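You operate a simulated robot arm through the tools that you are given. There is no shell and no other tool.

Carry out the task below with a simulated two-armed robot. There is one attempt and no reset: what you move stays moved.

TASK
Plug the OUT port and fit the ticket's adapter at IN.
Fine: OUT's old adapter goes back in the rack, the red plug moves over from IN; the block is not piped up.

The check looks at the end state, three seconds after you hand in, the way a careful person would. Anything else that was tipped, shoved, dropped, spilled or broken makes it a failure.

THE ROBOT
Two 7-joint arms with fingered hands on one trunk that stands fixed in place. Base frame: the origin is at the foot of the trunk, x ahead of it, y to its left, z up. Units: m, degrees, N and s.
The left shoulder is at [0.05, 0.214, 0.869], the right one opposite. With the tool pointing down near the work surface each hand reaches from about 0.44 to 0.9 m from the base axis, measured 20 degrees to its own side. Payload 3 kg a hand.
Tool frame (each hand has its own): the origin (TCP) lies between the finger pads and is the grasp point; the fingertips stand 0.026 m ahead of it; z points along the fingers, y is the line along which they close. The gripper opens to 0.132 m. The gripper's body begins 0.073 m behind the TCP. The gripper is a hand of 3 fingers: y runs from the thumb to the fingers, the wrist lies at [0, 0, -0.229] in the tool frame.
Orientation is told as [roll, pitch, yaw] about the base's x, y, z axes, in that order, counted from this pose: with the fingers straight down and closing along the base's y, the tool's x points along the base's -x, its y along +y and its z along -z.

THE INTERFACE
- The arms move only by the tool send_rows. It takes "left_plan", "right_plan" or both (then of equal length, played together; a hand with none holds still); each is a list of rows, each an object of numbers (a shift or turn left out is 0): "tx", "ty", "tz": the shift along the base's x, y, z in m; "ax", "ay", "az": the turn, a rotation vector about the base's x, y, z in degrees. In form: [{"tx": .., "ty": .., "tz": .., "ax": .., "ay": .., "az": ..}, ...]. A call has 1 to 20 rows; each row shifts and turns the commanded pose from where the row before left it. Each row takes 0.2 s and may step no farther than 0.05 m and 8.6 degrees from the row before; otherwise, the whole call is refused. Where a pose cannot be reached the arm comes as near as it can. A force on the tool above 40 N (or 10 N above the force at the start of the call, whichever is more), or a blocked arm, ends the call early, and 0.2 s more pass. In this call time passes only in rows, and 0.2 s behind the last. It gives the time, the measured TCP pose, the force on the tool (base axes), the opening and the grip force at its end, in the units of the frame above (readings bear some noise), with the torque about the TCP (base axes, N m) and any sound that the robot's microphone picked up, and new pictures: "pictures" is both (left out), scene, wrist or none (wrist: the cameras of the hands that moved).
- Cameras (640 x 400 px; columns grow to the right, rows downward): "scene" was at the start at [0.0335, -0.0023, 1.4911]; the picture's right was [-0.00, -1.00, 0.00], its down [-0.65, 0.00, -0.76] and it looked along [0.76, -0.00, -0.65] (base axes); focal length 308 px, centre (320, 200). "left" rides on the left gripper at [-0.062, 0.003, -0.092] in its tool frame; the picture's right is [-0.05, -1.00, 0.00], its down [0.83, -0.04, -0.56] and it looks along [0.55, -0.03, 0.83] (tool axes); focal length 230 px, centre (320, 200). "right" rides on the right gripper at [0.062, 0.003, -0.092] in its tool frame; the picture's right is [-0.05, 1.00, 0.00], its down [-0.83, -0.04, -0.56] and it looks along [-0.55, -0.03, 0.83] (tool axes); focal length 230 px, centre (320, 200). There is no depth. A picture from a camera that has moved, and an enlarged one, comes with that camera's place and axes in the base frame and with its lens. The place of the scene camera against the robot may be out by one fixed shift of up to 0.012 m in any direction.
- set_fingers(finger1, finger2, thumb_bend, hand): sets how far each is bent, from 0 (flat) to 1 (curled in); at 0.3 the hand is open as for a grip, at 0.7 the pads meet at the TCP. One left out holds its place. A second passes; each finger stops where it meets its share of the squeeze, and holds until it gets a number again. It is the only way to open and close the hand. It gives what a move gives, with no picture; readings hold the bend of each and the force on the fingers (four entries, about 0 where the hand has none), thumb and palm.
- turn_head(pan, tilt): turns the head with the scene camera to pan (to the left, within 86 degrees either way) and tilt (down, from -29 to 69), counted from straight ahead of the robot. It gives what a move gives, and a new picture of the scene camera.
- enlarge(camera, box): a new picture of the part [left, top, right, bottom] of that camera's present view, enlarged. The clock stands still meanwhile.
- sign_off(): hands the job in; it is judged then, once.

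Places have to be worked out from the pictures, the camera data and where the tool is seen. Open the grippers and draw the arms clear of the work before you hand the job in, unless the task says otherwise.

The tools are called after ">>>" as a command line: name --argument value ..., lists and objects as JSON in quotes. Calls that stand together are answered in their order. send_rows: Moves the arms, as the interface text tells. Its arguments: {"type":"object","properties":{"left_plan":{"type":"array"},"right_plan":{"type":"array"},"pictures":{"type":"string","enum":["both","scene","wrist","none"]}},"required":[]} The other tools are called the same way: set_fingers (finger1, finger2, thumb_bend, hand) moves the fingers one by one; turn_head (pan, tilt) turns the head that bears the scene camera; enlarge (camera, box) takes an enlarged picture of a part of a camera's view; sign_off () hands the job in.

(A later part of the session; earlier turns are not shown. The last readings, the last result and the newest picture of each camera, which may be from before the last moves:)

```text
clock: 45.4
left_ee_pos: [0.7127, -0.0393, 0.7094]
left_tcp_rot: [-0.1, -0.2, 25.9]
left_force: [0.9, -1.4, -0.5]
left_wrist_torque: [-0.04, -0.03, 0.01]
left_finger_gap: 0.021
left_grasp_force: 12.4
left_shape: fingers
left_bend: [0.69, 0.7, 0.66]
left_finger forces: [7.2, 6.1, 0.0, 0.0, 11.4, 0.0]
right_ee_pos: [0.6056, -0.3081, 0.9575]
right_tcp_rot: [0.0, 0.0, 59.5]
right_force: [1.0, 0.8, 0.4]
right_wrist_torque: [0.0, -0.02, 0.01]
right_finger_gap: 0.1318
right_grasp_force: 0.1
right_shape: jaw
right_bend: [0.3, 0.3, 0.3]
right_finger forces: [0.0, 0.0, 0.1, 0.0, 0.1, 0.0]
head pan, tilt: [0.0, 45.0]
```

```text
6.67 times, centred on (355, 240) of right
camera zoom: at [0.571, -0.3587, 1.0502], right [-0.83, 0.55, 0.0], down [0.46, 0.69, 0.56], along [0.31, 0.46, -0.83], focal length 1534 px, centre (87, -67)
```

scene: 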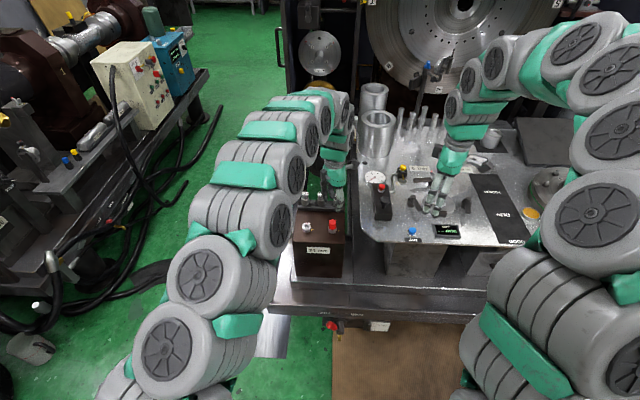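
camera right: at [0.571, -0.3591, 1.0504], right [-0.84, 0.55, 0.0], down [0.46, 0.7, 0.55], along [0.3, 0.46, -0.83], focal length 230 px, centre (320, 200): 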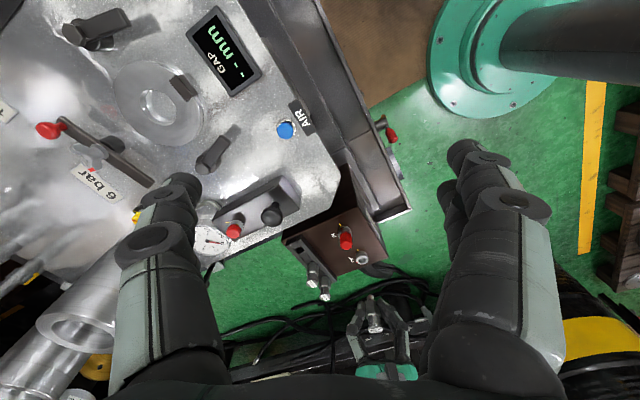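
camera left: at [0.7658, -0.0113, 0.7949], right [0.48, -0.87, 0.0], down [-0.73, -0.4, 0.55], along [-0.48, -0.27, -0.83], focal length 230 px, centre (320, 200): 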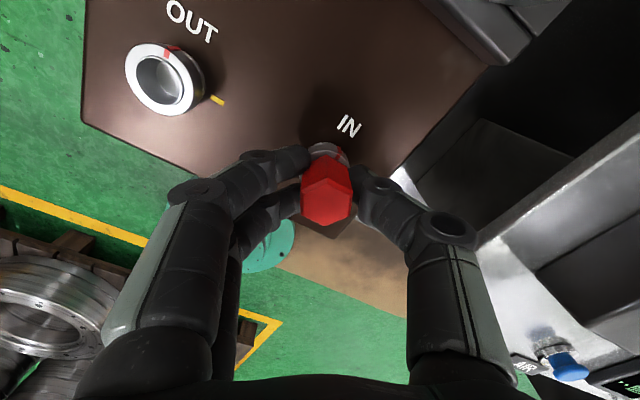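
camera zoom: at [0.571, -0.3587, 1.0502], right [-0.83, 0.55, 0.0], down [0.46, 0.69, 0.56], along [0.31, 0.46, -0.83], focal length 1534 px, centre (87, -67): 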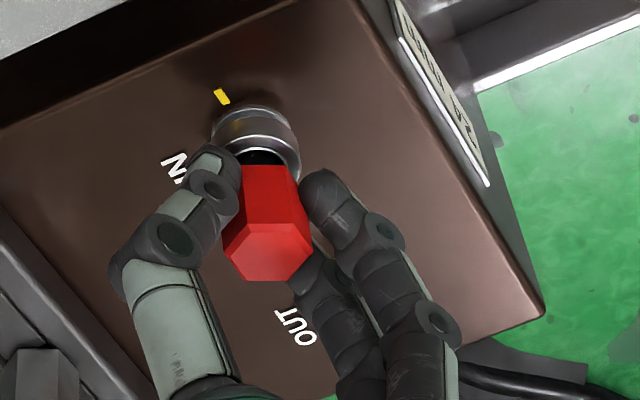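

Free. I lift it clear and carry it over OUT; the port-to-port offset from the lift-out poses is about (+0.0057, +0.0873).

>>> send_rows --left_plan '[{"tz": 0.01}, {"tz": 0.02}, {"tz": 0.02}, {"tx": 0.0019, "ty": 0.029}, {"tx": 0.0019, "ty": 0.029}, {"tx": 0.0019, "ty": 0.0293}]' --pictures "both"

>>> enlarge --camera "left" --box '[220, 60, 460, 220]'

>>> enlarge --camera "right" --box '[320, 210, 410, 290]'

>>> enlarge --camera "scene" --box '[290, 190, 350, 240]'

```text
clock: 46.8
left_ee_pos: [0.7175, 0.0486, 0.757]
left_tcp_rot: [-0.1, -0.1, 25.9]
left_force: [0.3, -0.3, -0.4]
left_wrist_torque: [0.0, 0.02, -0.01]
left_finger_gap: 0.0211
left_grasp_force: 12.9
left_shape: fingers
left_bend: [0.69, 0.7, 0.67]
left_finger forces: [7.6, 6.7, 0.1, 0.0, 10.7, 0.1]
right_ee_pos: [0.6052, -0.3072, 0.9579]
right_tcp_rot: [0.0, -0.1, 59.5]
right_force: [-0.1, -0.2, 0.3]
right_wrist_torque: [0.01, 0.01, 0.04]
right_finger_gap: 0.1317
right_grasp_force: 0.1
right_shape: jaw
right_bend: [0.3, 0.3, 0.3]
right_finger forces: [0.0, 0.1, 0.1, 0.1, 0.0, 0.0]
head pan, tilt: [0.0, 45.0]
camera left: at [0.7722, 0.0777, 0.8507], right [0.48, -0.88, 0.0], down [-0.73, -0.4, 0.55], along [-0.48, -0.27, -0.83], focal length 230 px, centre (320, 200)
```

scene: 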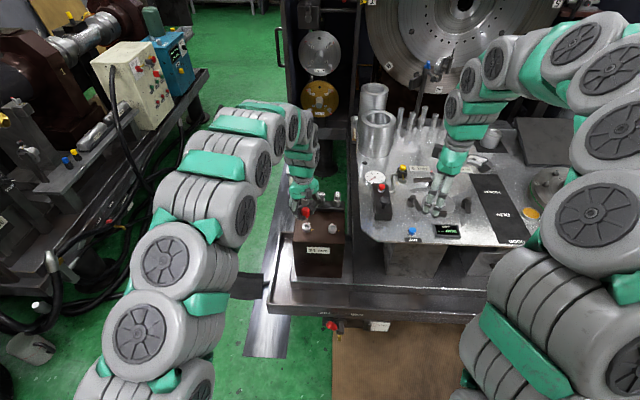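
left: 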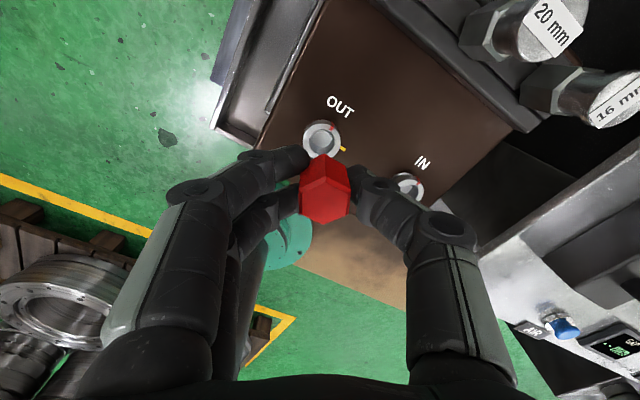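

```text
2.50 times, centred on (340, 140) of left
camera zoom: at [0.7722, 0.0777, 0.8507], right [0.48, -0.88, 0.0], down [-0.73, -0.4, 0.55], along [-0.48, -0.27, -0.83], focal length 575 px, centre (270, 350)
```

zoom: 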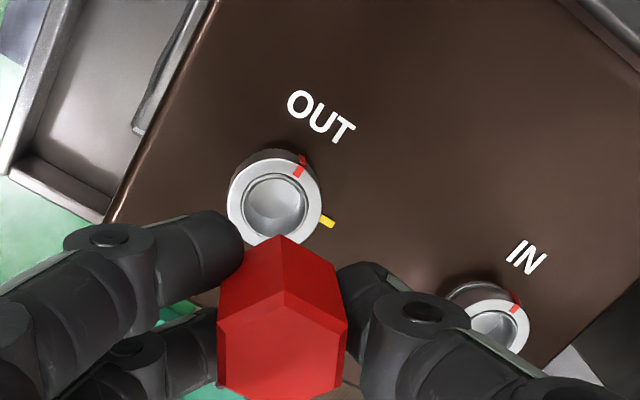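

```text
5.00 times, centred on (365, 250) of right
camera zoom: at [0.5708, -0.359, 1.0501], right [-0.83, 0.55, 0.0], down [0.46, 0.69, 0.55], along [0.31, 0.46, -0.83], focal length 1150 px, centre (95, -50)
```

zoom: 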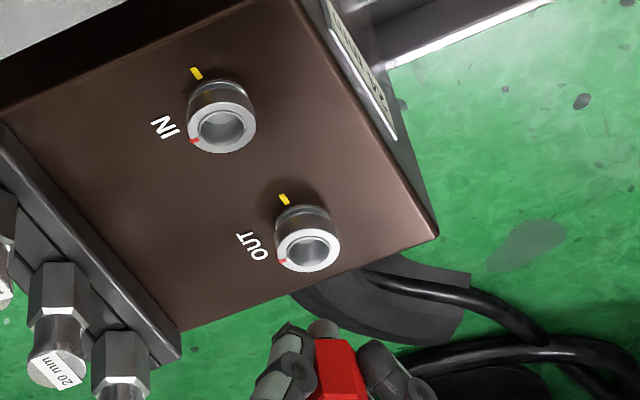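

```text
8.00 times, centred on (320, 215) of scene
camera zoom: at [0.0304, -0.0021, 1.4851], right [0.0, -1.0, 0.0], down [-0.71, 0.0, -0.71], along [0.71, 0.0, -0.71], focal length 2465 px, centre (320, 80)
```

zoom: 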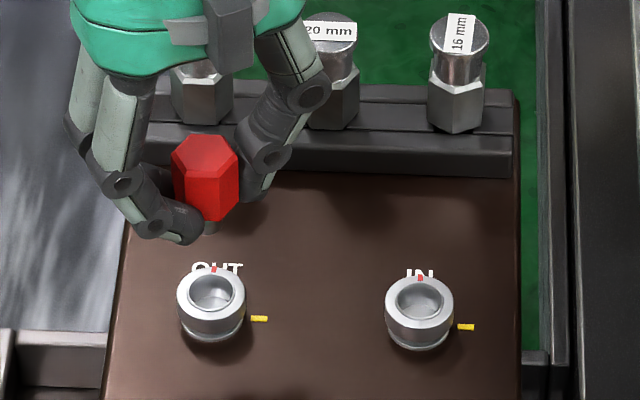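

Both rings are open with ticks at +x. Camera checks show the plug axis within ~1 mm of OUT's centre. I descend to just above the ring mouth and recheck.

>>> send_rows --left_plan '[{"tz": -0.02, "ty": 0.0005}, {"tz": -0.015}]' --pictures "none"

>>> enlarge --camera "left" --box '[240, 80, 400, 200]'

>>> enlarge --camera "right" --box '[330, 230, 400, 290]'

>>> enlarge --camera "scene" --box '[290, 200, 340, 240]'

```text
clock: 47.4
left_ee_pos: [0.7172, 0.0497, 0.7233]
left_tcp_rot: [-0.2, -0.1, 25.8]
left_force: [0.7, 0.0, 0.6]
left_wrist_torque: [0.01, -0.03, -0.01]
left_finger_gap: 0.0209
left_grasp_force: 13.2
left_shape: fingers
left_bend: [0.69, 0.7, 0.67]
left_finger forces: [7.7, 6.9, 0.0, 0.1, 10.8, 0.0]
right_ee_pos: [0.6055, -0.3078, 0.9587]
right_tcp_rot: [0.1, 0.0, 59.5]
right_force: [0.1, 0.2, 0.2]
right_wrist_torque: [-0.02, 0.02, 0.02]
right_finger_gap: 0.1319
right_grasp_force: 0.0
right_shape: jaw
right_bend: [0.3, 0.3, 0.3]
right_finger forces: [0.1, 0.1, 0.0, 0.0, 0.0, 0.1]
head pan, tilt: [0.0, 45.0]
```

```text
3.33 times, centred on (320, 140) of left
camera zoom: at [0.7709, 0.0783, 0.8164], right [0.48, -0.88, 0.0], down [-0.73, -0.4, 0.55], along [-0.48, -0.27, -0.83], focal length 767 px, centre (320, 400)
```

zoom: 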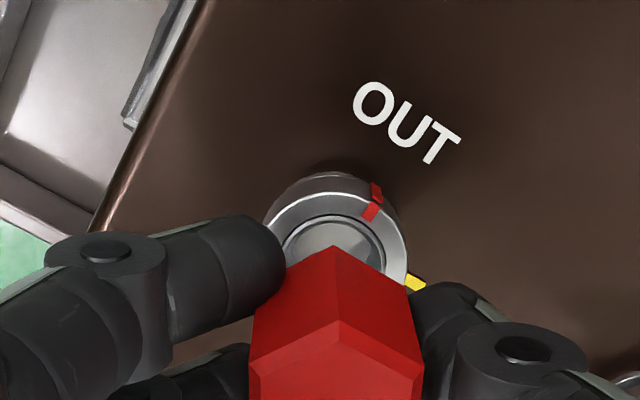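

```text
6.67 times, centred on (365, 260) of right
camera zoom: at [0.5709, -0.3588, 1.0502], right [-0.83, 0.55, 0.0], down [0.46, 0.69, 0.56], along [0.31, 0.46, -0.83], focal length 1534 px, centre (20, -200)
```

zoom: 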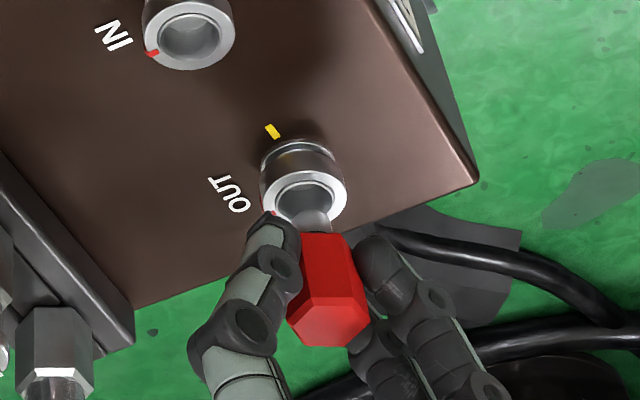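

```text
10.00 times, centred on (315, 220) of scene
camera zoom: at [0.0304, -0.0021, 1.4851], right [0.0, -1.0, 0.0], down [-0.71, 0.0, -0.71], along [0.71, 0.0, -0.71], focal length 3082 px, centre (370, 0)
```

zoom: 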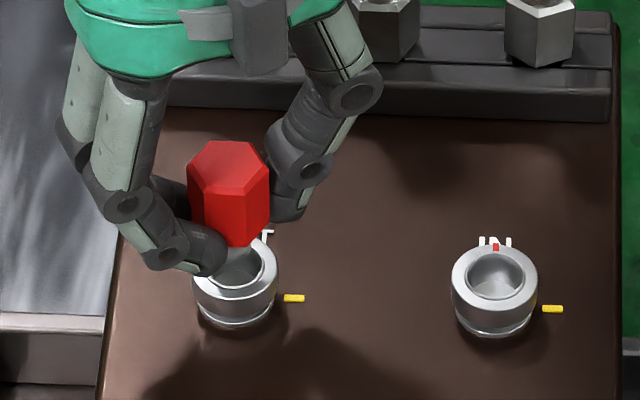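

Small residual: the plug appears ~1–1.5 mm too far in +y. I correct and descend gently into the ring with force monitoring.

>>> send_rows --left_plan '[{"tx": 0.0002, "ty": -0.0015}, {"tz": -0.005}, {"tz": -0.004}, {"tz": -0.002}]' --pictures "none"

>>> enlarge --camera "right" --box '[330, 230, 400, 290]'

>>> enlarge --camera "scene" --box '[290, 200, 340, 240]'

```text
clock: 48.4
left_ee_pos: [0.7189, 0.0472, 0.7137]
left_tcp_rot: [-0.1, 0.0, 25.9]
left_force: [0.4, -0.9, -0.3]
left_wrist_torque: [-0.02, 0.0, -0.01]
left_finger_gap: 0.0211
left_grasp_force: 13.0
left_shape: fingers
left_bend: [0.69, 0.7, 0.67]
left_finger forces: [7.7, 6.8, 0.0, 0.0, 10.8, 0.0]
right_ee_pos: [0.6052, -0.3075, 0.9572]
right_tcp_rot: [-0.1, 0.1, 59.5]
right_force: [-0.3, 0.8, 0.1]
right_wrist_torque: [0.01, -0.02, 0.01]
right_finger_gap: 0.132
right_grasp_force: 0.1
right_shape: jaw
right_bend: [0.3, 0.3, 0.3]
right_finger forces: [0.0, 0.0, 0.0, 0.1, 0.0, 0.0]
head pan, tilt: [0.0, 45.0]
```

```text
6.67 times, centred on (365, 260) of right
camera zoom: at [0.5709, -0.3588, 1.0502], right [-0.83, 0.55, 0.0], down [0.46, 0.69, 0.56], along [0.31, 0.46, -0.83], focal length 1534 px, centre (20, -200)
```

zoom: 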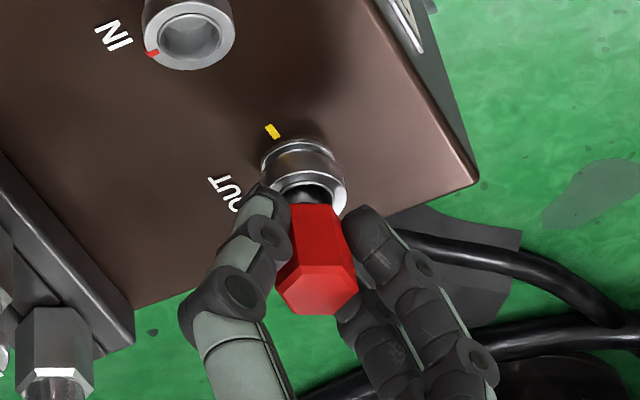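

```text
10.00 times, centred on (315, 220) of scene
camera zoom: at [0.0304, -0.0021, 1.4851], right [0.0, -1.0, 0.0], down [-0.71, 0.0, -0.71], along [0.71, 0.0, -0.71], focal length 3082 px, centre (370, 0)
```

zoom: 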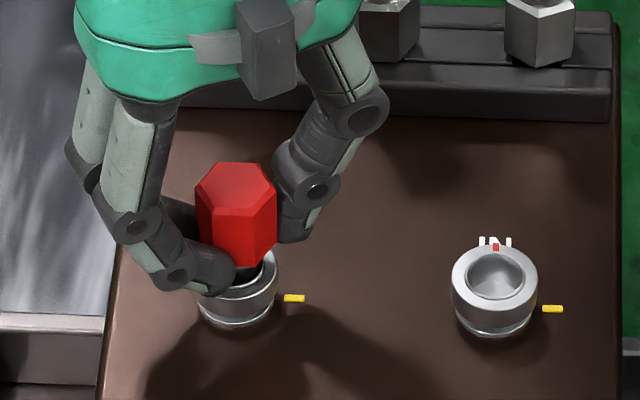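

The stem is inside the ring with no side force. I continue down in 2 mm steps to the seat (~z 0.703).

>>> send_rows --left_plan '[{"tz": -0.002}, {"tz": -0.002}, {"tz": -0.002}, {"tz": -0.002}]' --pictures "none"

>>> enlarge --camera "right" --box '[330, 230, 400, 290]'

>>> enlarge --camera "scene" --box '[290, 200, 340, 240]'

```text
clock: 49.4
left_ee_pos: [0.7177, 0.0457, 0.7051]
left_tcp_rot: [-0.1, -0.2, 26.0]
left_force: [-2.1, 2.2, 6.2]
left_wrist_torque: [0.16, 0.07, 0.04]
left_finger_gap: 0.0211
left_grasp_force: 15.6
left_shape: fingers
left_bend: [0.7, 0.7, 0.67]
left_finger forces: [12.6, 8.5, 0.0, 0.1, 10.6, 0.0]
right_ee_pos: [0.6048, -0.3073, 0.9584]
right_tcp_rot: [0.0, 0.0, 59.6]
right_force: [-0.8, 0.0, -0.2]
right_wrist_torque: [0.0, -0.01, 0.01]
right_finger_gap: 0.1319
right_grasp_force: 0.1
right_shape: jaw
right_bend: [0.3, 0.3, 0.3]
right_finger forces: [0.1, 0.0, 0.0, 0.0, 0.0, 0.0]
head pan, tilt: [0.0, 45.0]
```

```text
6.67 times, centred on (365, 260) of right
camera zoom: at [0.5708, -0.3587, 1.0503], right [-0.83, 0.55, 0.0], down [0.46, 0.69, 0.56], along [0.31, 0.46, -0.83], focal length 1534 px, centre (20, -200)
```

zoom: 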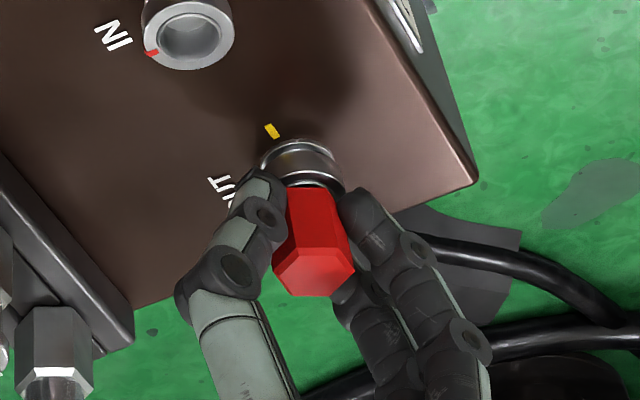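

```text
10.00 times, centred on (315, 220) of scene
camera zoom: at [0.0303, -0.0021, 1.4851], right [0.0, -1.0, 0.0], down [-0.71, 0.0, -0.71], along [0.71, 0.0, -0.71], focal length 3082 px, centre (370, 0)
```

zoom: 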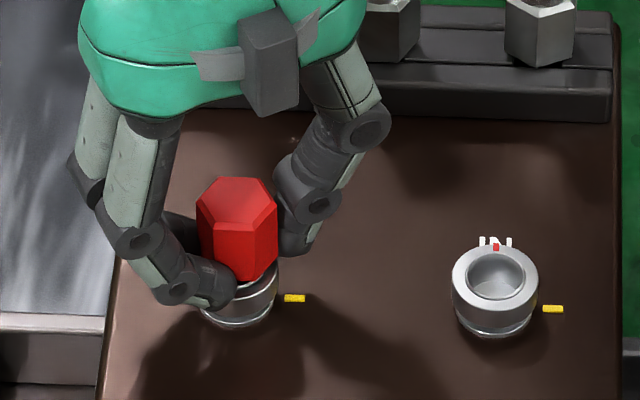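

Contact starts at z 0.705 (Fz +6 N); originally the plug sat with TCP ≈0.7035–0.704. I press a further 1–2 mm to confirm the seat.

>>> send_rows --left_plan '[{"tz": -0.001}, {"tz": -0.001}]' --pictures "none"

>>> enlarge --camera "right" --box '[340, 235, 390, 275]'

>>> enlarge --camera "left" --box '[240, 80, 400, 200]'

```text
clock: 50.0
left_ee_pos: [0.719, 0.0463, 0.7034]
left_tcp_rot: [-0.1, -0.2, 25.9]
left_force: [-2.4, 5.1, 24.5]
left_wrist_torque: [0.44, 0.2, 0.01]
left_finger_gap: 0.0208
left_grasp_force: 25.3
left_shape: fingers
left_bend: [0.71, 0.71, 0.67]
left_finger forces: [22.0, 17.2, 0.0, 0.0, 11.3, 0.0]
right_ee_pos: [0.6053, -0.3073, 0.958]
right_tcp_rot: [0.0, 0.0, 59.6]
right_force: [-0.5, -0.8, -0.2]
right_wrist_torque: [-0.02, -0.01, 0.01]
right_finger_gap: 0.1317
right_grasp_force: 0.0
right_shape: jaw
right_bend: [0.3, 0.3, 0.3]
right_finger forces: [0.0, 0.0, 0.0, 0.0, 0.0, 0.0]
head pan, tilt: [0.0, 45.0]
```

```text
10.00 times, centred on (365, 255) of right
camera zoom: at [0.5708, -0.3586, 1.0503], right [-0.83, 0.55, 0.0], down [0.46, 0.69, 0.56], along [0.31, 0.46, -0.83], focal length 2301 px, centre (-130, -350)
```

zoom: 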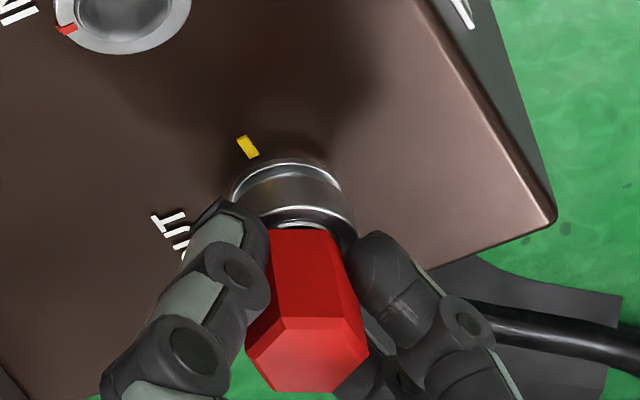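

```text
3.33 times, centred on (320, 140) of left
camera zoom: at [0.7721, 0.0758, 0.7963], right [0.48, -0.88, 0.0], down [-0.73, -0.4, 0.55], along [-0.48, -0.27, -0.83], focal length 767 px, centre (320, 400)
```

zoom: 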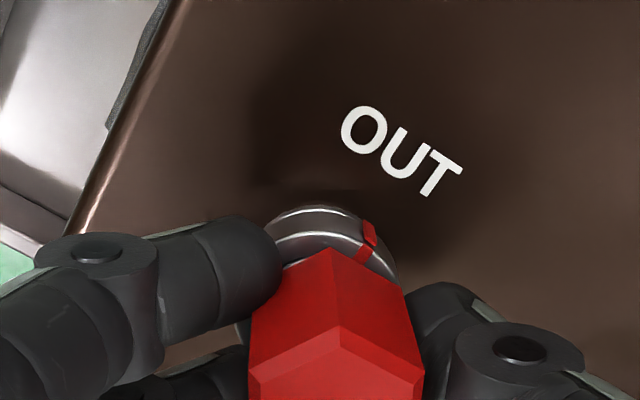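

Hard seat felt (24 N). I ease off 1 mm and turn CW 45°, moving the TCP along the small arc as before.

>>> send_rows --left_plan '[{"tz": 0.001}, {"az": -5.7, "tx": 0.0002}, {"az": -5.7, "tx": 0.0002}, {"az": -5.7, "tx": 0.0002}, {"az": -5.7, "tx": 0.0002}, {"az": -5.7, "tx": 0.0002}, {"az": -5.7, "tx": 0.0002}, {"az": -5.7, "tx": 0.0003}, {"az": -5.1, "tx": 0.0003}]' --pictures "wrist"

>>> enlarge --camera "left" --box '[240, 80, 400, 200]'

>>> enlarge --camera "scene" --box '[290, 200, 340, 240]'

```text
clock: 52.0
left_ee_pos: [0.7202, 0.0464, 0.7034]
left_tcp_rot: [0.0, -0.2, -19.2]
left_force: [-1.6, 4.7, 11.4]
left_wrist_torque: [0.26, 0.06, 0.03]
left_finger_gap: 0.0207
left_grasp_force: 19.6
left_shape: fingers
left_bend: [0.7, 0.72, 0.67]
left_finger forces: [8.5, 19.4, 0.0, 0.1, 10.8, 0.0]
right_ee_pos: [0.6052, -0.3074, 0.9577]
right_tcp_rot: [0.0, -0.1, 59.5]
right_force: [0.2, -0.2, -0.6]
right_wrist_torque: [-0.02, -0.01, 0.02]
right_finger_gap: 0.1322
right_grasp_force: 0.1
right_shape: jaw
right_bend: [0.3, 0.3, 0.3]
right_finger forces: [0.0, 0.0, 0.1, 0.0, 0.0, 0.0]
head pan, tilt: [0.0, 45.0]
camera left: at [0.7786, 0.0284, 0.7958], right [-0.28, -0.96, 0.0], down [-0.8, 0.23, 0.55], along [-0.53, 0.15, -0.83], focal length 230 px, centre (320, 200)
```

left: 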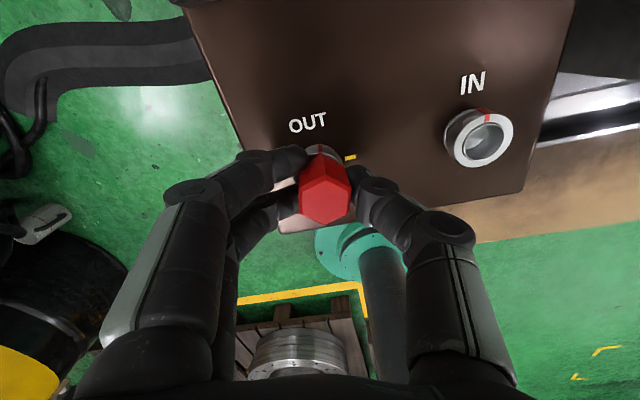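

```text
3.33 times, centred on (320, 140) of left
camera zoom: at [0.7786, 0.0284, 0.7958], right [-0.28, -0.96, 0.0], down [-0.8, 0.23, 0.55], along [-0.53, 0.15, -0.83], focal length 767 px, centre (320, 400)
```

zoom: 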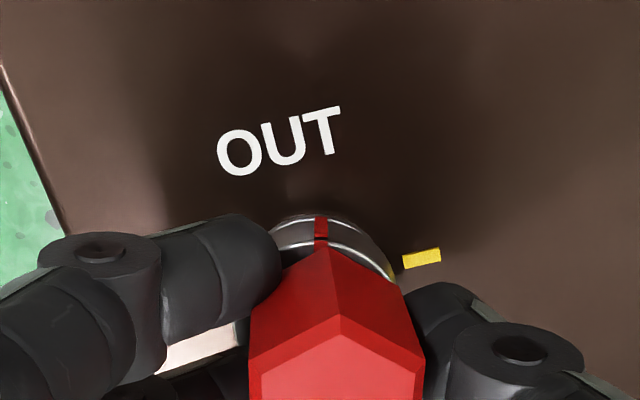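

```text
10.00 times, centred on (315, 220) of scene
camera zoom: at [0.0302, -0.0021, 1.4851], right [0.0, -1.0, 0.0], down [-0.71, 0.0, -0.71], along [0.71, 0.0, -0.71], focal length 3082 px, centre (370, 0)
```

zoom: 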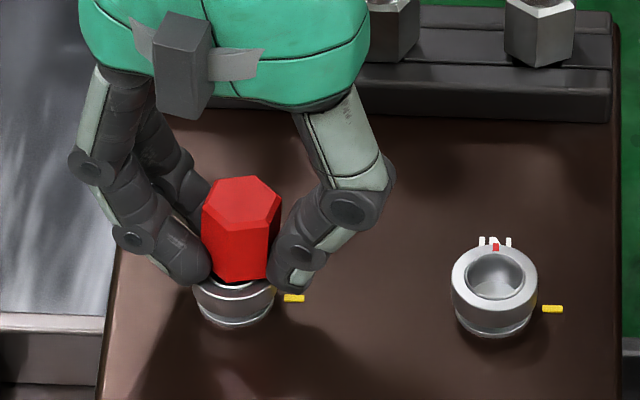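

The collar tick stayed at +x while the plug turned, and the plug sits ~3 mm higher than when locked: it isn't seated/engaged. I'll look closely into the open IN ring for key features.

>>> enlarge --camera "left" --box '[440, 95, 520, 170]'

>>> enlarge --camera "right" --box '[335, 215, 375, 250]'

>>> enlarge --camera "scene" --box '[325, 218, 350, 238]'

>>> enlarge --camera "scene" --box '[300, 215, 325, 235]'

```text
5.33 times, centred on (480, 132) of left
camera zoom: at [0.7786, 0.0284, 0.7958], right [-0.28, -0.96, 0.0], down [-0.8, 0.23, 0.55], along [-0.53, 0.15, -0.83], focal length 1227 px, centre (-533, 560)
```

zoom: 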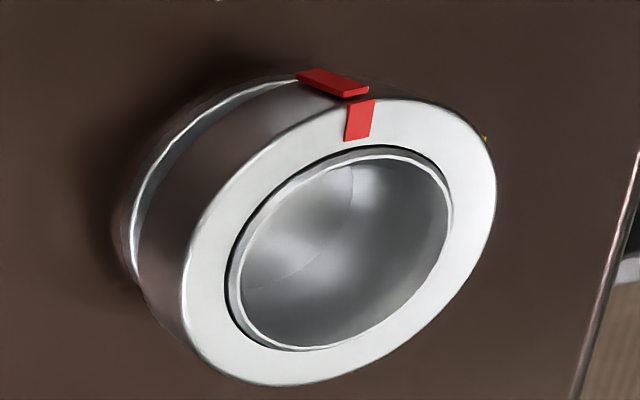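

```text
11.43 times, centred on (355, 232) of right
camera zoom: at [0.5708, -0.3588, 1.0503], right [-0.83, 0.55, 0.0], down [0.46, 0.69, 0.56], along [0.31, 0.46, -0.83], focal length 2629 px, centre (-80, -171)
```

zoom: 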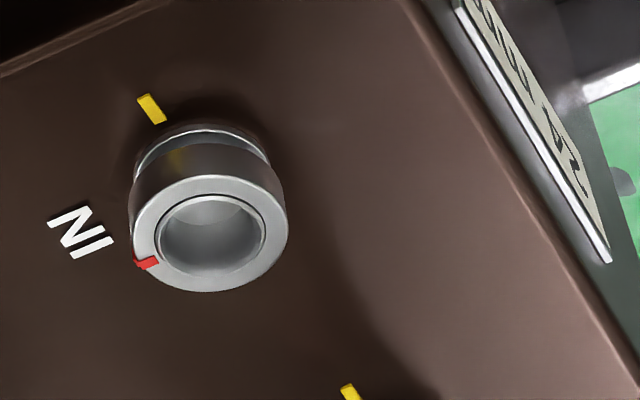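

```text
16.00 times, centred on (338, 228) of scene
camera zoom: at [0.0302, -0.0021, 1.4851], right [0.0, -1.0, 0.0], down [-0.71, 0.0, -0.71], along [0.71, 0.0, -0.71], focal length 4931 px, centre (40, -248)
```

zoom: 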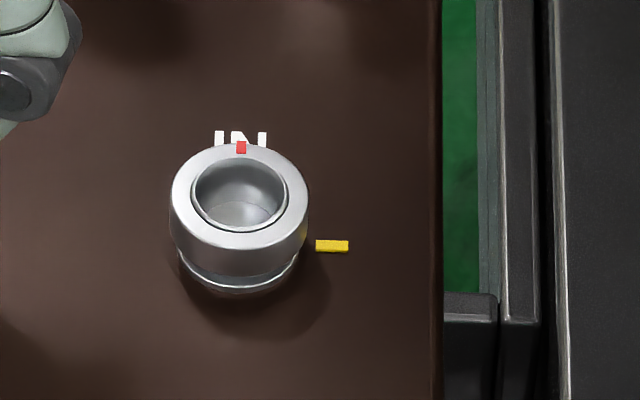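

```text
16.00 times, centred on (312, 225) of scene
camera zoom: at [0.0302, -0.0021, 1.4851], right [0.0, -1.0, 0.0], down [-0.71, 0.0, -0.71], along [0.71, 0.0, -0.71], focal length 4931 px, centre (440, -200)
```

zoom: 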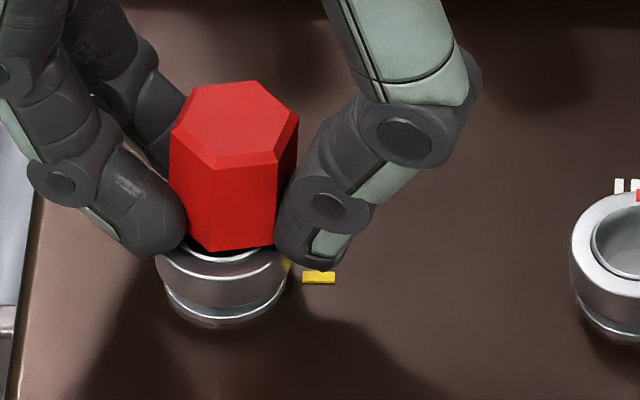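

The bore is plain and round, so I likely lost engagement by easing off 1 mm before turning. I rotate back to yaw 26°, then press down firmly to seat before turning.

>>> send_rows --left_plan '[{"az": 5.7, "tx": -0.0002}, {"az": 5.7, "tx": -0.0002}, {"az": 5.7, "tx": -0.0002}, {"az": 5.7, "tx": -0.0002}, {"az": 5.7, "tx": -0.0002}, {"az": 5.7, "tx": -0.0002}, {"az": 5.7, "tx": -0.0003}, {"az": 5.1, "tx": -0.0003}, {"tz": -0.001}]' --pictures "none"

>>> enlarge --camera "left" --box '[240, 80, 400, 200]'

>>> enlarge --camera "scene" --box '[300, 215, 325, 235]'

>>> enlarge --camera "right" --box '[340, 235, 390, 275]'

```text
clock: 54.0
left_ee_pos: [0.7181, 0.0453, 0.702]
left_tcp_rot: [-0.1, -0.2, 25.9]
left_force: [-0.2, 5.3, 17.8]
left_wrist_torque: [0.24, 0.2, -0.06]
left_finger_gap: 0.0208
left_grasp_force: 21.5
left_shape: fingers
left_bend: [0.7, 0.72, 0.67]
left_finger forces: [8.5, 23.9, 0.1, 0.0, 10.7, 0.0]
right_ee_pos: [0.6065, -0.3073, 0.9566]
right_tcp_rot: [0.0, -0.1, 59.5]
right_force: [0.8, -0.3, 0.2]
right_wrist_torque: [-0.03, -0.01, -0.05]
right_finger_gap: 0.1319
right_grasp_force: 0.0
right_shape: jaw
right_bend: [0.3, 0.3, 0.3]
right_finger forces: [0.1, 0.0, 0.1, 0.1, 0.1, 0.1]
head pan, tilt: [0.0, 45.0]
```

```text
3.33 times, centred on (320, 140) of left
camera zoom: at [0.7717, 0.0756, 0.7954], right [0.48, -0.88, 0.0], down [-0.73, -0.4, 0.55], along [-0.48, -0.27, -0.83], focal length 767 px, centre (320, 400)
```

zoom: 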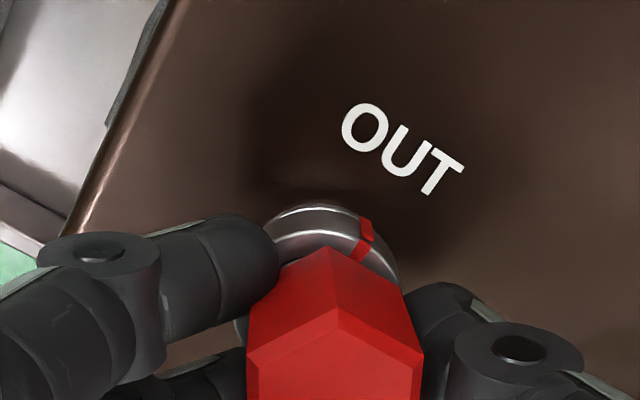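

```text
16.00 times, centred on (312, 225) of scene
camera zoom: at [0.0302, -0.0021, 1.4851], right [0.0, -1.0, 0.0], down [-0.71, 0.0, -0.71], along [0.71, 0.0, -0.71], focal length 4931 px, centre (440, -200)
```

zoom: 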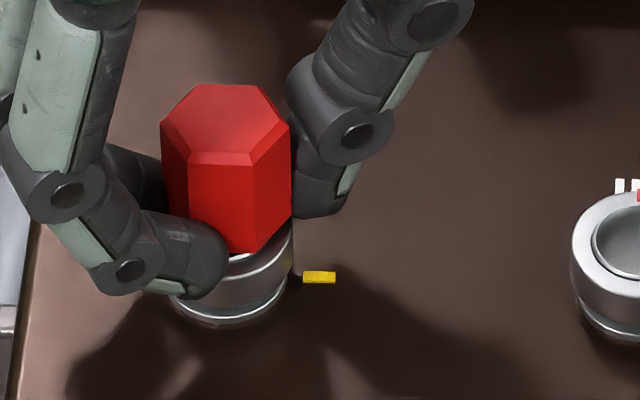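

```text
10.00 times, centred on (365, 255) of right
camera zoom: at [0.5708, -0.3587, 1.0503], right [-0.83, 0.55, 0.0], down [0.46, 0.69, 0.56], along [0.31, 0.46, -0.83], focal length 2301 px, centre (-130, -350)
```

zoom: 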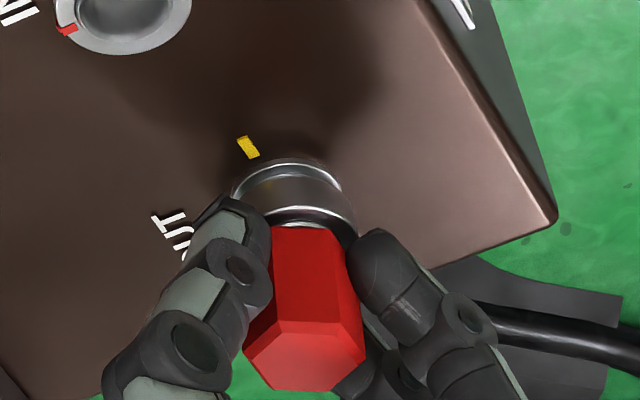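

The tick still points +x, and the plug may be ~2 mm proud or off-centre. I release it so it can settle by its own weight, then look.

>>> send_rows --left_plan '[{"tz": 0.0015}]' --pictures "none"

>>> set_fingers --hand "left" --finger1 0.57 --finger2 0.57 --thumb_bend 0.57

>>> enlarge --camera "left" --box '[240, 80, 400, 200]'

>>> enlarge --camera "scene" --box '[300, 215, 325, 235]'

>>> enlarge --camera "right" --box '[340, 235, 390, 275]'

```text
clock: 54.4
left_ee_pos: [0.7179, 0.0462, 0.7043]
left_tcp_rot: [-0.1, -0.1, 25.8]
left_force: [1.7, 1.1, 5.4]
left_wrist_torque: [0.05, 0.01, -0.01]
left_finger_gap: 0.021
left_grasp_force: 16.8
left_shape: fingers
left_bend: [0.7, 0.71, 0.67]
left_finger forces: [8.6, 13.9, 0.0, 0.0, 11.2, 0.1]
right_ee_pos: [0.6049, -0.3067, 0.9577]
right_tcp_rot: [0.0, 0.0, 59.4]
right_force: [0.0, 0.1, -0.1]
right_wrist_torque: [0.04, 0.0, -0.05]
right_finger_gap: 0.132
right_grasp_force: 0.1
right_shape: jaw
right_bend: [0.3, 0.3, 0.3]
right_finger forces: [0.1, 0.0, 0.0, 0.0, 0.0, 0.0]
head pan, tilt: [0.0, 45.0]
```

```text
clock: 55.4
left_ee_pos: [0.7177, 0.0482, 0.7035]
left_tcp_rot: [0.0, 0.0, 25.9]
left_force: [-0.2, 0.5, 0.7]
left_wrist_torque: [-0.02, -0.02, -0.01]
left_finger_gap: 0.0472
left_grasp_force: 0.1
left_shape: fingers
left_bend: [0.56, 0.56, 0.56]
left_finger forces: [0.1, 0.0, 0.0, 0.1, 0.1, 0.1]
right_ee_pos: [0.6053, -0.3073, 0.9585]
right_tcp_rot: [0.0, 0.0, 59.5]
right_force: [-0.1, -0.5, -1.5]
right_wrist_torque: [0.0, 0.0, -0.01]
right_finger_gap: 0.132
right_grasp_force: 0.2
right_shape: jaw
right_bend: [0.3, 0.3, 0.3]
right_finger forces: [0.0, 0.0, 0.0, 0.0, 0.0, 0.0]
head pan, tilt: [0.0, 45.0]
```

```text
3.33 times, centred on (320, 140) of left
camera zoom: at [0.7708, 0.0763, 0.7954], right [0.48, -0.88, 0.0], down [-0.73, -0.4, 0.55], along [-0.49, -0.27, -0.83], focal length 767 px, centre (320, 400)
```

zoom: 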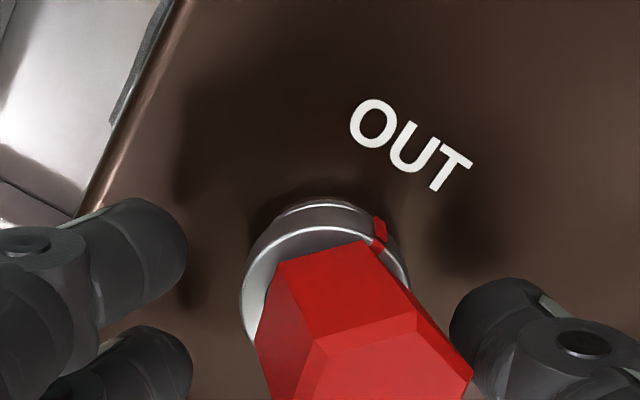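

```text
16.00 times, centred on (312, 225) of scene
camera zoom: at [0.0304, -0.0021, 1.4851], right [0.0, -1.0, 0.0], down [-0.71, 0.0, -0.71], along [0.71, 0.0, -0.71], focal length 4931 px, centre (440, -200)
```

zoom: 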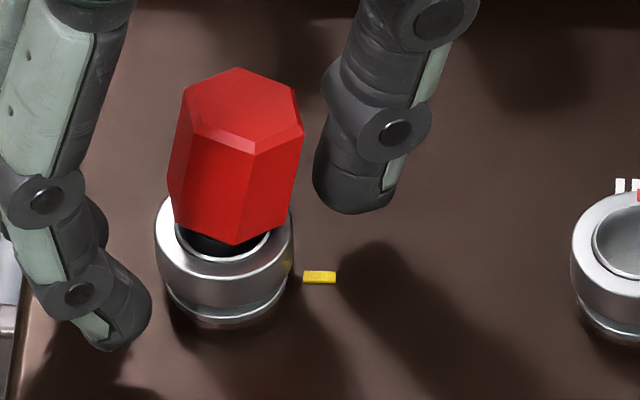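

```text
10.00 times, centred on (365, 255) of right
camera zoom: at [0.5709, -0.3587, 1.0502], right [-0.83, 0.55, 0.0], down [0.46, 0.69, 0.55], along [0.31, 0.46, -0.83], focal length 2301 px, centre (-130, -350)
```

zoom: 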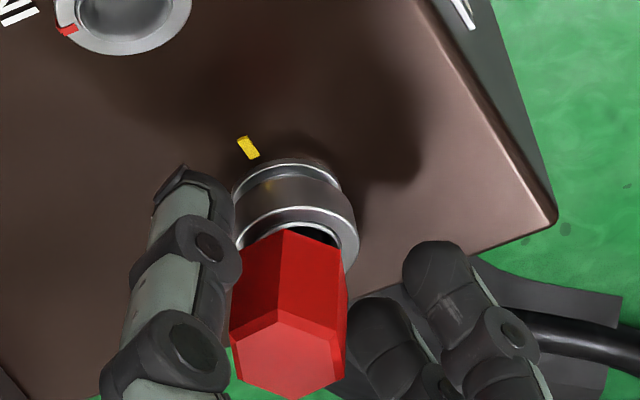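

The plug dropped into a lean, so it's loose in the bore but not seated. I zoom strongly into the empty IN bore and at the leaning plug to understand the geometry.

>>> enlarge --camera "right" --box '[337, 226, 355, 242]'

>>> enlarge --camera "scene" --box '[331, 221, 345, 233]'

>>> enlarge --camera "right" --box '[352, 248, 376, 270]'

>>> enlarge --camera "scene" --box '[302, 217, 318, 233]'

```text
16.00 times, centred on (346, 234) of right
camera zoom: at [0.5709, -0.3587, 1.0502], right [-0.83, 0.55, 0.0], down [0.46, 0.69, 0.55], along [0.31, 0.46, -0.83], focal length 3681 px, centre (-96, -344)
```

zoom: 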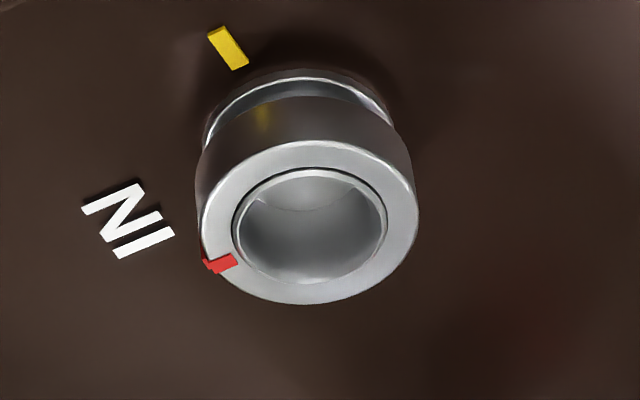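

```text
16.00 times, centred on (338, 227) of scene
camera zoom: at [0.0304, -0.0021, 1.4851], right [0.0, -1.0, 0.0], down [-0.71, 0.0, -0.71], along [0.71, 0.0, -0.71], focal length 4931 px, centre (32, -232)
```

zoom: 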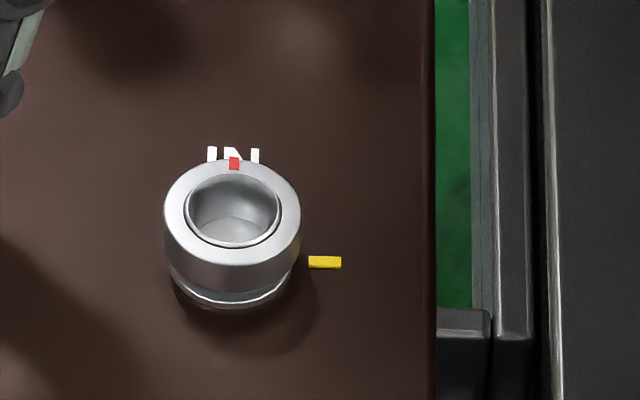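

```text
16.00 times, centred on (364, 259) of right
camera zoom: at [0.5709, -0.3587, 1.0502], right [-0.83, 0.55, 0.0], down [0.46, 0.69, 0.55], along [0.31, 0.46, -0.83], focal length 3681 px, centre (-384, -744)
```

zoom: 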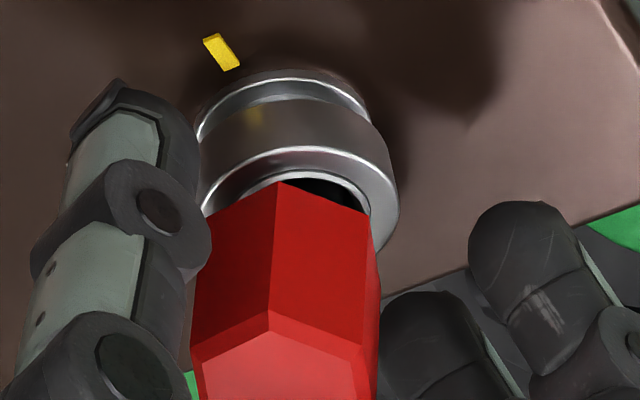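

```text
16.00 times, centred on (310, 225) of scene
camera zoom: at [0.0304, -0.0021, 1.4851], right [0.0, -1.0, 0.0], down [-0.71, 0.0, -0.71], along [0.71, 0.0, -0.71], focal length 4931 px, centre (480, -200)
```

zoom: 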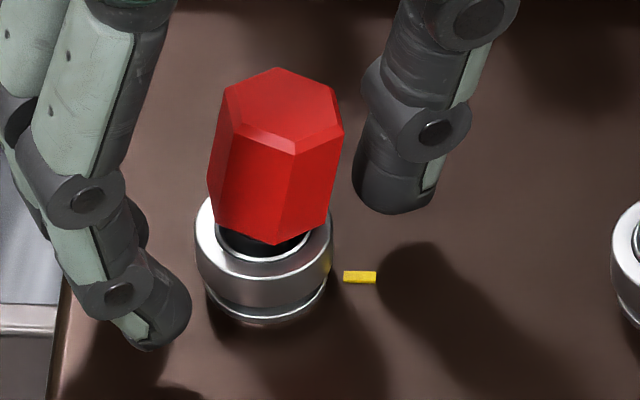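

The stem has a wide (~17 mm) section that must enter the ~19 mm sleeve, so sub-mm centring is needed; my insertion was ~2–3 mm off in y. I regrip the plug (its lean is mainly along the closing axis, so closing squares it up).

>>> set_fingers --hand "left" --finger1 0.72 --finger2 0.72 --thumb_bend 0.72

>>> enlarge --camera "left" --box '[240, 80, 400, 200]'

>>> enlarge --camera "scene" --box '[302, 217, 318, 233]'

>>> enlarge --camera "right" --box '[340, 235, 390, 275]'

```text
clock: 56.4
left_ee_pos: [0.7172, 0.0459, 0.7037]
left_tcp_rot: [-0.1, 0.0, 25.9]
left_force: [-3.3, 0.7, -1.0]
left_wrist_torque: [-0.01, 0.07, 0.0]
left_finger_gap: 0.0209
left_grasp_force: 11.5
left_shape: fingers
left_bend: [0.67, 0.69, 0.67]
left_finger forces: [6.9, 5.5, 0.0, 0.0, 9.7, 0.0]
right_ee_pos: [0.6049, -0.307, 0.9572]
right_tcp_rot: [-0.1, 0.0, 59.4]
right_force: [-0.2, -0.1, 0.2]
right_wrist_torque: [0.0, -0.03, 0.02]
right_finger_gap: 0.1317
right_grasp_force: 0.1
right_shape: jaw
right_bend: [0.3, 0.3, 0.3]
right_finger forces: [0.0, 0.0, 0.0, 0.0, 0.0, 0.0]
head pan, tilt: [0.0, 45.0]
```

```text
3.33 times, centred on (320, 140) of left
camera zoom: at [0.7714, 0.0759, 0.7963], right [0.48, -0.88, 0.0], down [-0.73, -0.4, 0.55], along [-0.48, -0.27, -0.83], focal length 767 px, centre (320, 400)
```

zoom: 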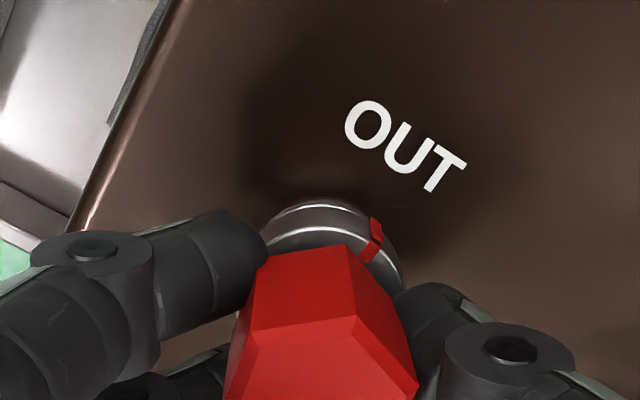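

```text
16.00 times, centred on (310, 225) of scene
camera zoom: at [0.0304, -0.0021, 1.4851], right [0.0, -1.0, 0.0], down [-0.71, 0.0, -0.71], along [0.71, 0.0, -0.71], focal length 4931 px, centre (480, -200)
```

zoom: 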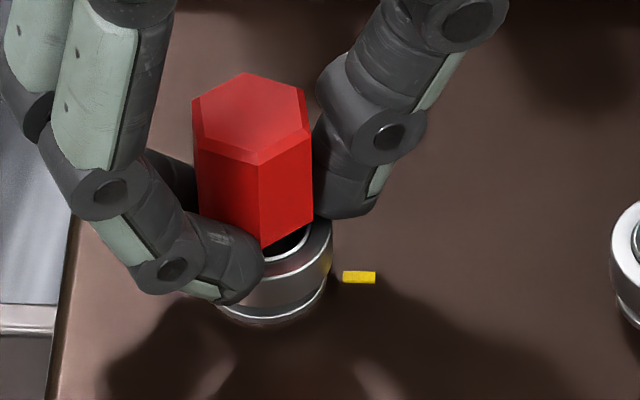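

```text
10.00 times, centred on (365, 255) of right
camera zoom: at [0.5709, -0.3588, 1.0501], right [-0.83, 0.55, 0.0], down [0.46, 0.69, 0.55], along [0.31, 0.46, -0.83], focal length 2301 px, centre (-130, -350)
```

zoom: 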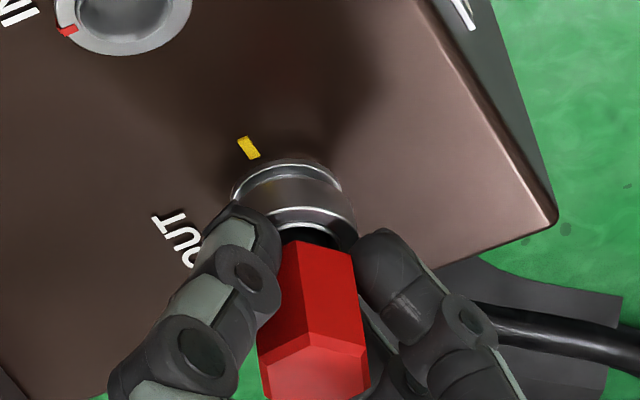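

The plug is gripped upright again but seems twisted relative to the pads. I look closer before moving.

>>> enlarge --camera "left" --box '[270, 130, 380, 240]'

>>> enlarge --camera "right" --box '[350, 245, 380, 285]'

```text
3.64 times, centred on (325, 185) of left
camera zoom: at [0.7714, 0.0759, 0.7963], right [0.48, -0.88, 0.0], down [-0.73, -0.4, 0.55], along [-0.48, -0.27, -0.83], focal length 837 px, centre (302, 254)
```

zoom: 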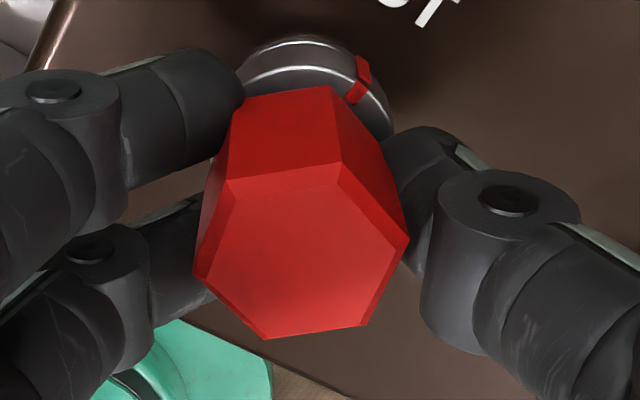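

```text
10.00 times, centred on (365, 265) of right
camera zoom: at [0.5709, -0.3588, 1.0501], right [-0.83, 0.55, 0.0], down [0.46, 0.69, 0.55], along [0.31, 0.46, -0.83], focal length 2301 px, centre (-130, -450)
```

zoom: 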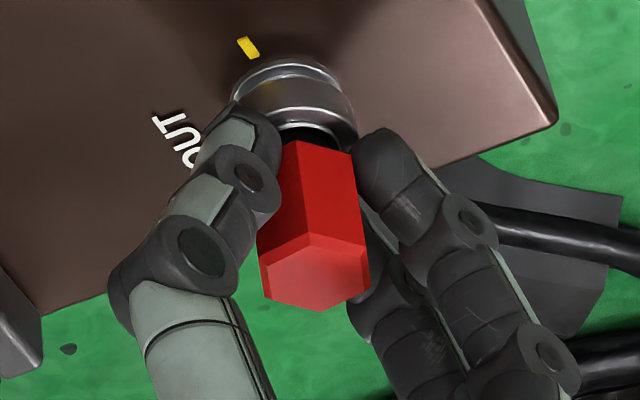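

The plug is held across its corners, with its axis now at the TCP. Best estimate of the OUT centre is (0.719, 0.047), so I shift (+2, +1) mm and press gently to see if it drops in; then I'll regrip properly.

>>> send_rows --left_plan '[{"tz": 0.001}, {"tx": 0.002, "ty": 0.001}, {"tz": -0.001}, {"tz": -0.001}, {"tz": -0.001}]' --pictures "none"

>>> enlarge --camera "scene" --box '[302, 217, 318, 233]'

>>> enlarge --camera "right" --box '[350, 245, 380, 285]'

```text
clock: 57.6
left_ee_pos: [0.7205, 0.0474, 0.7037]
left_tcp_rot: [-0.1, -0.3, 25.9]
left_force: [-6.5, 1.4, 16.4]
left_wrist_torque: [0.09, 0.33, -0.04]
left_finger_gap: 0.0214
left_grasp_force: 18.5
left_shape: fingers
left_bend: [0.68, 0.72, 0.67]
left_finger forces: [6.7, 18.1, 0.0, 0.0, 12.1, 0.1]
right_ee_pos: [0.6056, -0.3069, 0.9579]
right_tcp_rot: [0.0, -0.1, 59.5]
right_force: [-1.2, -0.1, -0.1]
right_wrist_torque: [-0.02, -0.01, 0.0]
right_finger_gap: 0.1319
right_grasp_force: 0.1
right_shape: jaw
right_bend: [0.3, 0.3, 0.3]
right_finger forces: [0.0, 0.0, 0.1, 0.0, 0.1, 0.0]
head pan, tilt: [0.0, 45.0]
```

```text
16.00 times, centred on (310, 225) of scene
camera zoom: at [0.0301, -0.0021, 1.4851], right [0.0, -1.0, 0.0], down [-0.71, 0.0, -0.71], along [0.71, 0.0, -0.71], focal length 4931 px, centre (480, -200)
```

zoom: 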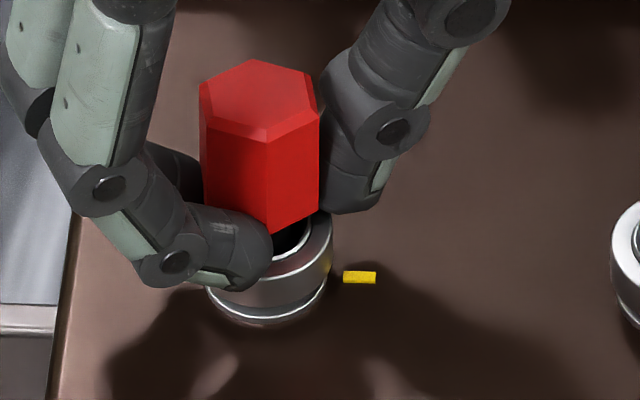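

```text
10.00 times, centred on (365, 265) of right
camera zoom: at [0.5707, -0.3587, 1.0503], right [-0.83, 0.55, 0.0], down [0.46, 0.69, 0.56], along [0.31, 0.46, -0.83], focal length 2301 px, centre (-130, -450)
```

zoom: 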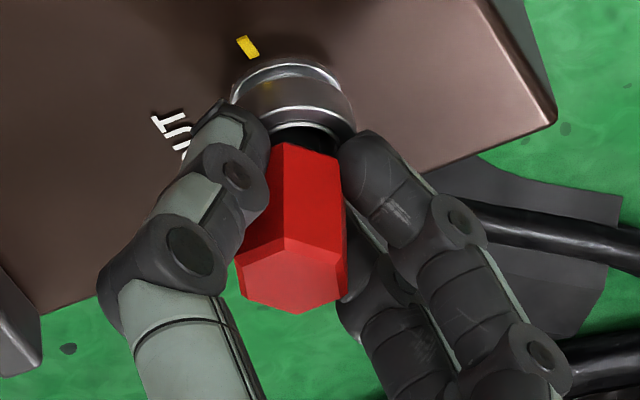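

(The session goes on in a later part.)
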